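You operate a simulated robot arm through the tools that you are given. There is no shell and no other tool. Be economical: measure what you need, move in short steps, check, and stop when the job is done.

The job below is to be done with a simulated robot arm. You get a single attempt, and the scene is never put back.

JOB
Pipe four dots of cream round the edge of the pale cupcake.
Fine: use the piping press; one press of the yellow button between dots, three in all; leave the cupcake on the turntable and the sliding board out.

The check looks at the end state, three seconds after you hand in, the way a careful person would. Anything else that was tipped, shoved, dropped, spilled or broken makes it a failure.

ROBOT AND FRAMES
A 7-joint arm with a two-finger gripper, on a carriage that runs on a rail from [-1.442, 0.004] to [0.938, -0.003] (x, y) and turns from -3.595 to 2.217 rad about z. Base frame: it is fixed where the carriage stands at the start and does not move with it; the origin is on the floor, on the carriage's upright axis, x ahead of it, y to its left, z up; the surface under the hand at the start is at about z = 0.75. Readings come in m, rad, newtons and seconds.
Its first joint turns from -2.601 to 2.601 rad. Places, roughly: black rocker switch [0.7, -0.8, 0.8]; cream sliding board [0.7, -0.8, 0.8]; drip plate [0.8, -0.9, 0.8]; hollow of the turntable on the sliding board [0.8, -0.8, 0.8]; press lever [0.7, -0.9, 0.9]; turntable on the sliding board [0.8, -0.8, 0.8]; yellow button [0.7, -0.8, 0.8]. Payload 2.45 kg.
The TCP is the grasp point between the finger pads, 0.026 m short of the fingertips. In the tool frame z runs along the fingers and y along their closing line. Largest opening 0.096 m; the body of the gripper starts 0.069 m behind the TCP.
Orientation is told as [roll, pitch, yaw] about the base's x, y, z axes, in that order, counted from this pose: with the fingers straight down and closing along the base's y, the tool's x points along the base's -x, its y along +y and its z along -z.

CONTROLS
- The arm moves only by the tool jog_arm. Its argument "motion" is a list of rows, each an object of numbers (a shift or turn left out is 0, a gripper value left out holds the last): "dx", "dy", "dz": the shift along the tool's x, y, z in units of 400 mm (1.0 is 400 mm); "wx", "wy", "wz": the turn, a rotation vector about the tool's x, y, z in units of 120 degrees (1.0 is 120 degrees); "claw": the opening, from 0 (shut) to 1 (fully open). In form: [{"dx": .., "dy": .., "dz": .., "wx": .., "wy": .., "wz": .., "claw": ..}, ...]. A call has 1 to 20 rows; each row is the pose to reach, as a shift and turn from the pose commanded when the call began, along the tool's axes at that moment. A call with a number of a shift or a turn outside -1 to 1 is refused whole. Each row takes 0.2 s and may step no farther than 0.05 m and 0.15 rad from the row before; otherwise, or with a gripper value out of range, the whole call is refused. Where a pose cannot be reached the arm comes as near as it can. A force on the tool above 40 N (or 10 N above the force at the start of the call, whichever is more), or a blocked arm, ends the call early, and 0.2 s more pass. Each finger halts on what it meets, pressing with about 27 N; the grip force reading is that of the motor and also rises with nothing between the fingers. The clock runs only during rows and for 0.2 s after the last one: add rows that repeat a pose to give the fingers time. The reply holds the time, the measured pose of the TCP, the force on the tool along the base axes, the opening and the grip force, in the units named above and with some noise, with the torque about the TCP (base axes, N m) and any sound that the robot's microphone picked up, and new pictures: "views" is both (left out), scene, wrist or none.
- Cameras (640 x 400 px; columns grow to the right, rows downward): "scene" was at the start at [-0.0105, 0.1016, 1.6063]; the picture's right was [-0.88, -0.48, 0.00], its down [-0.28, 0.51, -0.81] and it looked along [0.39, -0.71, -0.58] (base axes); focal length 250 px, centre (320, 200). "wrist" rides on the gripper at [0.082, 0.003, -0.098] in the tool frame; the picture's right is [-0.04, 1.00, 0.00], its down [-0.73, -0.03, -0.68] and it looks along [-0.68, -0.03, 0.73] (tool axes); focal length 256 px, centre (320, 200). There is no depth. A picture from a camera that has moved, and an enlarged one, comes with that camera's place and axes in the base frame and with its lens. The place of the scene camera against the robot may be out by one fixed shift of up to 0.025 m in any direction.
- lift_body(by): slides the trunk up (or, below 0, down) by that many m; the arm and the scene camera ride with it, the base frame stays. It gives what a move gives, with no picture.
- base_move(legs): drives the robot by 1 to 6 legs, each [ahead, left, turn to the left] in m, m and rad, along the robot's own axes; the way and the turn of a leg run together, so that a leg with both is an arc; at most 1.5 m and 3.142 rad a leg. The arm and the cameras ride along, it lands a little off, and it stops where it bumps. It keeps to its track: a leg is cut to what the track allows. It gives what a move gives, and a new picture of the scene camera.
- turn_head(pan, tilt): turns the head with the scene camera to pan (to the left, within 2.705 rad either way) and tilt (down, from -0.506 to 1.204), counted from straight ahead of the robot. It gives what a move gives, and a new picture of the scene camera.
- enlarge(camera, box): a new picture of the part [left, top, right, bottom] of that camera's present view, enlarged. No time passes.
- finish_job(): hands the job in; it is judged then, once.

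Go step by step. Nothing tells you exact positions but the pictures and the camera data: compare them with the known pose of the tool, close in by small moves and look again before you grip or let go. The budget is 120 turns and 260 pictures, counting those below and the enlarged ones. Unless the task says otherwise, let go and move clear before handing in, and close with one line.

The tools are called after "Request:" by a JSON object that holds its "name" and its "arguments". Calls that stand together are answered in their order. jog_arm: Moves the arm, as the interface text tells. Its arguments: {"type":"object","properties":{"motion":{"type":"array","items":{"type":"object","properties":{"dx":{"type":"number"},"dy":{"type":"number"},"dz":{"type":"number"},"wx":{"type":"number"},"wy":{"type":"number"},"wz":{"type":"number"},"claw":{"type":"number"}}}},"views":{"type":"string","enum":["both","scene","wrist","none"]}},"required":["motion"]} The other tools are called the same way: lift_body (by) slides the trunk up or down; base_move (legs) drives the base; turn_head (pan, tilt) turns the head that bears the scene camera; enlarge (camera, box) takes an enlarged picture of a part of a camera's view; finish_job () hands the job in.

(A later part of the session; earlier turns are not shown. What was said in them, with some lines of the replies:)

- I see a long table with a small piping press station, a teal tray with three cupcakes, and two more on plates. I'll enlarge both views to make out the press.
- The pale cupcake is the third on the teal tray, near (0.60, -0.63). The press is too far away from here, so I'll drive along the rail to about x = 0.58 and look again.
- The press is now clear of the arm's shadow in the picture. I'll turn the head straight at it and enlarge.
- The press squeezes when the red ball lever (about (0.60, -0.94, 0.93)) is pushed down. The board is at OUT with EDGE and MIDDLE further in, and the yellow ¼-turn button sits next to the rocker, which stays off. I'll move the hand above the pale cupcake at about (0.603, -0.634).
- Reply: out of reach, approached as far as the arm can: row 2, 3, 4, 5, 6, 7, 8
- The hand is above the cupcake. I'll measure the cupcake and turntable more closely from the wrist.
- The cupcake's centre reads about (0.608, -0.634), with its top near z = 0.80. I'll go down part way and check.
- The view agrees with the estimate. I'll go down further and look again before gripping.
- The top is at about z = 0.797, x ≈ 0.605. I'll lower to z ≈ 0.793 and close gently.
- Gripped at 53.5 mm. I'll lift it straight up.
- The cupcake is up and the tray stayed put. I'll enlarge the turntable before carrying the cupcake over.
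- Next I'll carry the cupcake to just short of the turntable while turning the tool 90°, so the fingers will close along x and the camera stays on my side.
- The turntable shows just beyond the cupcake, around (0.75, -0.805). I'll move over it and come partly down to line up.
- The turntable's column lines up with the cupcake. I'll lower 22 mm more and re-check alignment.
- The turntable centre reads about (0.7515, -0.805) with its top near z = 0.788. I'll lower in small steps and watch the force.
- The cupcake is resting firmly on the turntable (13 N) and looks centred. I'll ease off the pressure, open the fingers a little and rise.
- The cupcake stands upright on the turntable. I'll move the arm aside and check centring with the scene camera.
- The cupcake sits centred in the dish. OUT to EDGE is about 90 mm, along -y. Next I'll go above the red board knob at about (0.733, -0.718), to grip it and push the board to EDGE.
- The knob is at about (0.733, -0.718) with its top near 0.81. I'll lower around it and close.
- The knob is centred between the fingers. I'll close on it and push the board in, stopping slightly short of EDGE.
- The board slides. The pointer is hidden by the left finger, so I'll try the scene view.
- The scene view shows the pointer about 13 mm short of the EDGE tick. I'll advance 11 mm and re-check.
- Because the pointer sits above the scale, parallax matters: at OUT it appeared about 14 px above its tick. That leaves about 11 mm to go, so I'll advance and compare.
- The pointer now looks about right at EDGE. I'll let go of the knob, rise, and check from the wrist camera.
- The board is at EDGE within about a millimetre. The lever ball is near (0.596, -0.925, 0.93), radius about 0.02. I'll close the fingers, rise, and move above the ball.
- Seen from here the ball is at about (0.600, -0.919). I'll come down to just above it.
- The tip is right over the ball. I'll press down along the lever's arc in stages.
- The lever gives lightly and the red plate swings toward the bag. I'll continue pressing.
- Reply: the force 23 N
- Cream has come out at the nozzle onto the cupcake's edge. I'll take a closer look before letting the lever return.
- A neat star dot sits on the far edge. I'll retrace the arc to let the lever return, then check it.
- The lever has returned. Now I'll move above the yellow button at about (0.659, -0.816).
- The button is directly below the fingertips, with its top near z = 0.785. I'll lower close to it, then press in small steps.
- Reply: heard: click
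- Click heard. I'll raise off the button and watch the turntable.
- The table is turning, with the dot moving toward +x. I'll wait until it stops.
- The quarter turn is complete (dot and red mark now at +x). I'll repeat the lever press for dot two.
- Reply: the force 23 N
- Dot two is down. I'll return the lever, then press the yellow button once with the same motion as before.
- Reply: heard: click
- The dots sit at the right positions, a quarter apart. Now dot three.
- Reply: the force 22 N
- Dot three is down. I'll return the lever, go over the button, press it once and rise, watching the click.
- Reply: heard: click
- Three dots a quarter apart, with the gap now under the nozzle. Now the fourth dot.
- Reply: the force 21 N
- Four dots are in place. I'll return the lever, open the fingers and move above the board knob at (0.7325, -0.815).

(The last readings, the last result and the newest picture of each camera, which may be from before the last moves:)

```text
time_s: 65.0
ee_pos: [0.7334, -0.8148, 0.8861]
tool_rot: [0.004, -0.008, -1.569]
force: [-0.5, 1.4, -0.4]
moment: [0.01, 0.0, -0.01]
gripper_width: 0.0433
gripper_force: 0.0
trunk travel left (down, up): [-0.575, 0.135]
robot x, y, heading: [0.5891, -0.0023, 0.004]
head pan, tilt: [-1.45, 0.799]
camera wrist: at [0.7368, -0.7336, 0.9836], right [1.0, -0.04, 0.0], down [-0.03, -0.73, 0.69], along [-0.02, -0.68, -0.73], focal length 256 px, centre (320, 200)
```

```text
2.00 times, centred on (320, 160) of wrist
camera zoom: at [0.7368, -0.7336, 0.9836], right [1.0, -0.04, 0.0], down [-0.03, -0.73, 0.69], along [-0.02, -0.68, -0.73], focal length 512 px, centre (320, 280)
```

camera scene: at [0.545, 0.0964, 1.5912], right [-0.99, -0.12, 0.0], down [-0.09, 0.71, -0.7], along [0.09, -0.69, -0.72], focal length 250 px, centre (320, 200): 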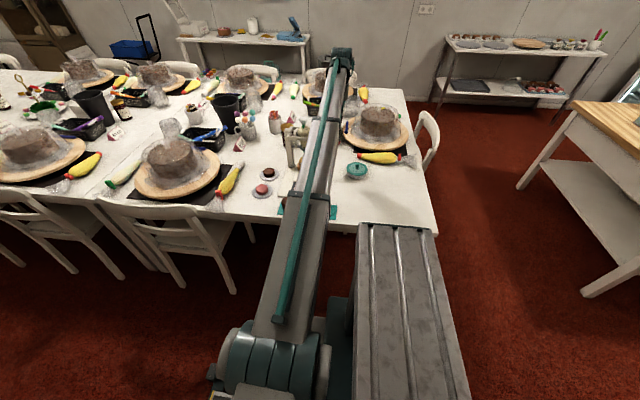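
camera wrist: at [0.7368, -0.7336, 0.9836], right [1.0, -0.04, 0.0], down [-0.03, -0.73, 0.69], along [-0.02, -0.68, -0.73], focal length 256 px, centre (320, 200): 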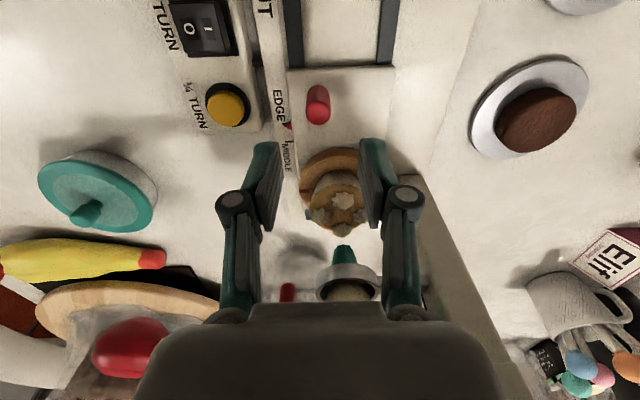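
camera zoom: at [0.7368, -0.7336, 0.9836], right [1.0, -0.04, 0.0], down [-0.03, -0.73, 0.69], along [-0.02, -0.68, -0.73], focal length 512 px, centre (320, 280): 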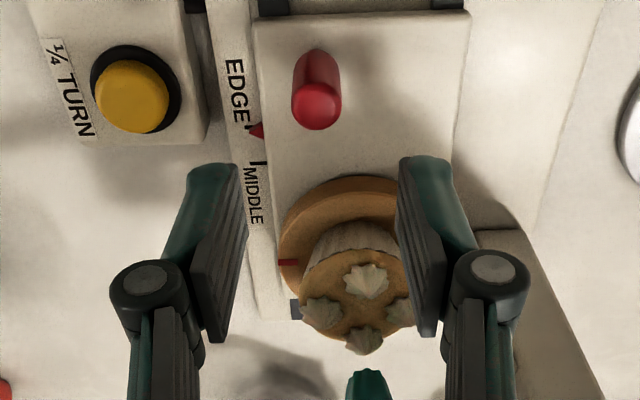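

Four dots sit evenly round the cupcake. I'll go down, grip the knob and slide the board back to OUT.

Request:
{"name": "jog_arm", "arguments": {"motion": [{"dz": 0.07}, {"dz": 0.14}, {"dz": 0.2}, {"dz": 0.2, "claw": 0.3}, {"dz": 0.2, "claw": 0.2}, {"dz": 0.2, "claw": 0.1}, {"dz": 0.2, "claw": 0.1}, {"dz": 0.2, "claw": 0.1}], "views": "wrist"}}

Request:
{"name": "jog_arm", "arguments": {"motion": [{"dx": 0.01}, {"dx": 0.03}, {"dx": 0.06}, {"dx": 0.09}, {"dx": 0.12}, {"dx": 0.15}, {"dx": 0.18}, {"dx": 0.205}, {"dx": 0.225}, {"dx": 0.238}], "views": "wrist"}}

Request:
{"name": "enlarge", "arguments": {"camera": "scene", "box": [285, 150, 335, 210]}}

```text
time_s: 66.8
ee_pos: [0.7333, -0.817, 0.8066]
tool_rot: [0.003, -0.009, -1.57]
force: [-11.8, 0.4, -3.2]
moment: [-0.21, 0.33, 0.02]
gripper_width: 0.0175
gripper_force: 43.2
trunk travel left (down, up): [-0.575, 0.135]
robot x, y, heading: [0.5866, -0.0021, 0.0]
head pan, tilt: [-1.45, 0.799]
camera wrist: at [0.7362, -0.7343, 0.9037], right [1.0, -0.04, 0.0], down [-0.03, -0.73, 0.69], along [-0.02, -0.68, -0.73], focal length 256 px, centre (320, 200)
```

wrist: 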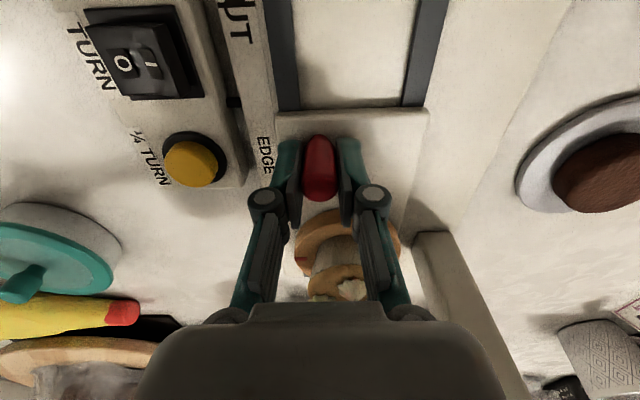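

```text
time_s: 69.0
ee_pos: [0.7322, -0.7211, 0.8064]
tool_rot: [0.003, -0.008, -1.568]
force: [-12.9, -2.2, 8.5]
moment: [0.15, 0.31, 0.07]
gripper_width: 0.0176
gripper_force: 42.8
trunk travel left (down, up): [-0.575, 0.135]
robot x, y, heading: [0.589, 0.0008, -0.002]
head pan, tilt: [-1.45, 0.799]
camera wrist: at [0.7363, -0.6383, 0.9035], right [1.0, -0.04, 0.0], down [-0.03, -0.73, 0.69], along [-0.02, -0.69, -0.73], focal length 256 px, centre (320, 200)
```

wrist: 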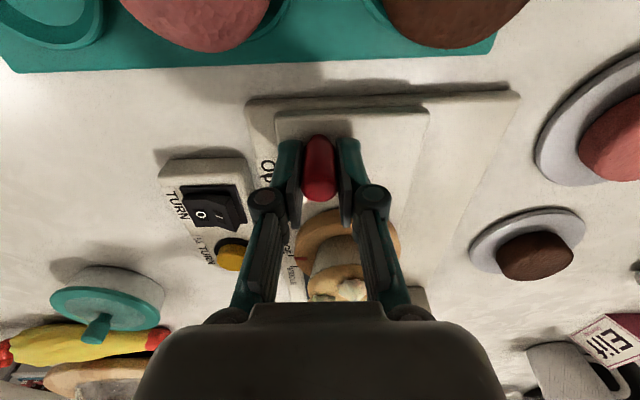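

```text
6.67 times, centred on (310, 180) of scene
camera zoom: at [0.5436, 0.0972, 1.5912], right [-0.99, -0.12, 0.0], down [-0.09, 0.71, -0.7], along [0.09, -0.69, -0.72], focal length 1664 px, centre (387, 333)
```

zoom: 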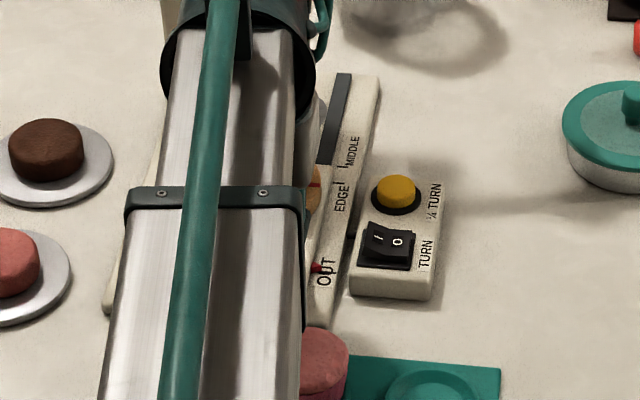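

The board is back at OUT to within 2–3 mm. I'll nudge that last bit, let go, rise and move clear for a final look.

Request:
{"name": "jog_arm", "arguments": {"motion": [{"dx": 0.003}, {"dx": 0.007}, {"dx": 0.007, "claw": 0.25}, {"dx": 0.007, "claw": 0.4}, {"dx": 0.007, "claw": 0.45}, {"dx": 0.007, "dz": -0.08}, {"dx": 0.007, "dz": -0.18}, {"dx": 0.05, "dz": -0.28}, {"dx": 0.1, "dz": -0.36}], "views": "wrist"}}

Request:
{"name": "jog_arm", "arguments": {"motion": [{"dy": -0.1, "dx": 0.02, "dz": -0.03}, {"dy": -0.2, "dx": 0.04, "dz": -0.06}, {"dy": -0.3, "dx": 0.06, "dz": -0.09}, {"dy": -0.4, "dx": 0.06, "dz": -0.12}, {"dy": -0.5, "dx": 0.06, "dz": -0.12}, {"dy": -0.6, "dx": 0.06, "dz": -0.12}], "views": "none"}}

Request:
{"name": "enlarge", "arguments": {"camera": "scene", "box": [260, 105, 360, 215]}}

Request:
{"name": "enlarge", "arguments": {"camera": "scene", "box": [288, 160, 328, 195]}}

```text
time_s: 71.0
ee_pos: [0.7341, -0.6792, 0.9501]
tool_rot: [0.004, -0.009, -1.569]
force: [0.0, -0.3, 0.3]
moment: [0.01, -0.04, -0.01]
gripper_width: 0.0431
gripper_force: 0.1
trunk travel left (down, up): [-0.575, 0.135]
robot x, y, heading: [0.5897, -0.0015, 0.006]
head pan, tilt: [-1.45, 0.799]
camera wrist: at [0.7369, -0.597, 1.0472], right [1.0, -0.04, 0.0], down [-0.03, -0.73, 0.68], along [-0.02, -0.68, -0.73], focal length 256 px, centre (320, 200)
```

wrist: 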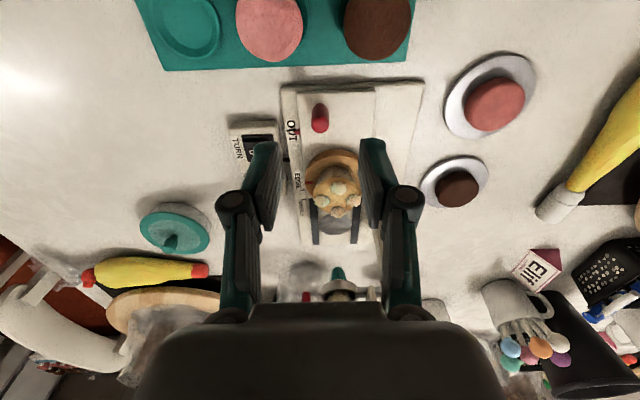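

```text
time_s: 72.4
ee_pos: [0.4916, -0.6558, 0.9973]
tool_rot: [0.005, -0.01, -1.569]
force: [0.2, 0.1, 0.2]
moment: [-0.01, 0.0, 0.01]
gripper_width: 0.0431
gripper_force: 0.2
trunk travel left (down, up): [-0.575, 0.135]
robot x, y, heading: [0.5891, -0.0013, 0.003]
head pan, tilt: [-1.45, 0.799]
```

```text
3.64 times, centred on (310, 160) of scene
camera zoom: at [0.5447, 0.0966, 1.5912], right [-0.99, -0.12, 0.0], down [-0.09, 0.71, -0.7], along [0.09, -0.69, -0.72], focal length 908 px, centre (356, 346)
```

zoom: 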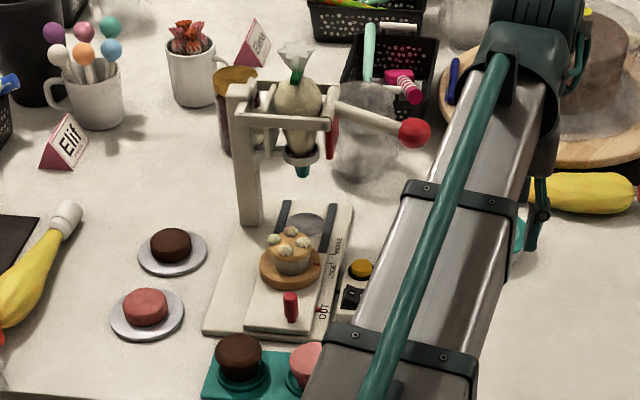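

```text
11.43 times, centred on (308, 178) of scene
camera zoom: at [0.5447, 0.0966, 1.5912], right [-0.99, -0.12, 0.0], down [-0.09, 0.71, -0.7], along [0.09, -0.69, -0.72], focal length 2853 px, centre (457, 457)
```

zoom: 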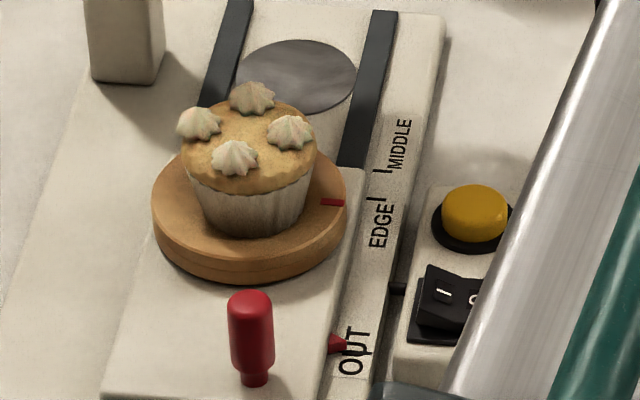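

The pale cupcake carries four evenly spaced dots and stands on the turntable. The board is at OUT, the lever is up, the rocker was left alone, and nothing else was disturbed, so I'm handing in.

Request:
{"name": "finish_job", "arguments": {}}

```text
The job is handed in.
```

The job is handed in: the pale cupcake has four dots of cream round its edge, piped with three presses of the yellow button, and it stands on the turntable with the board slid out.
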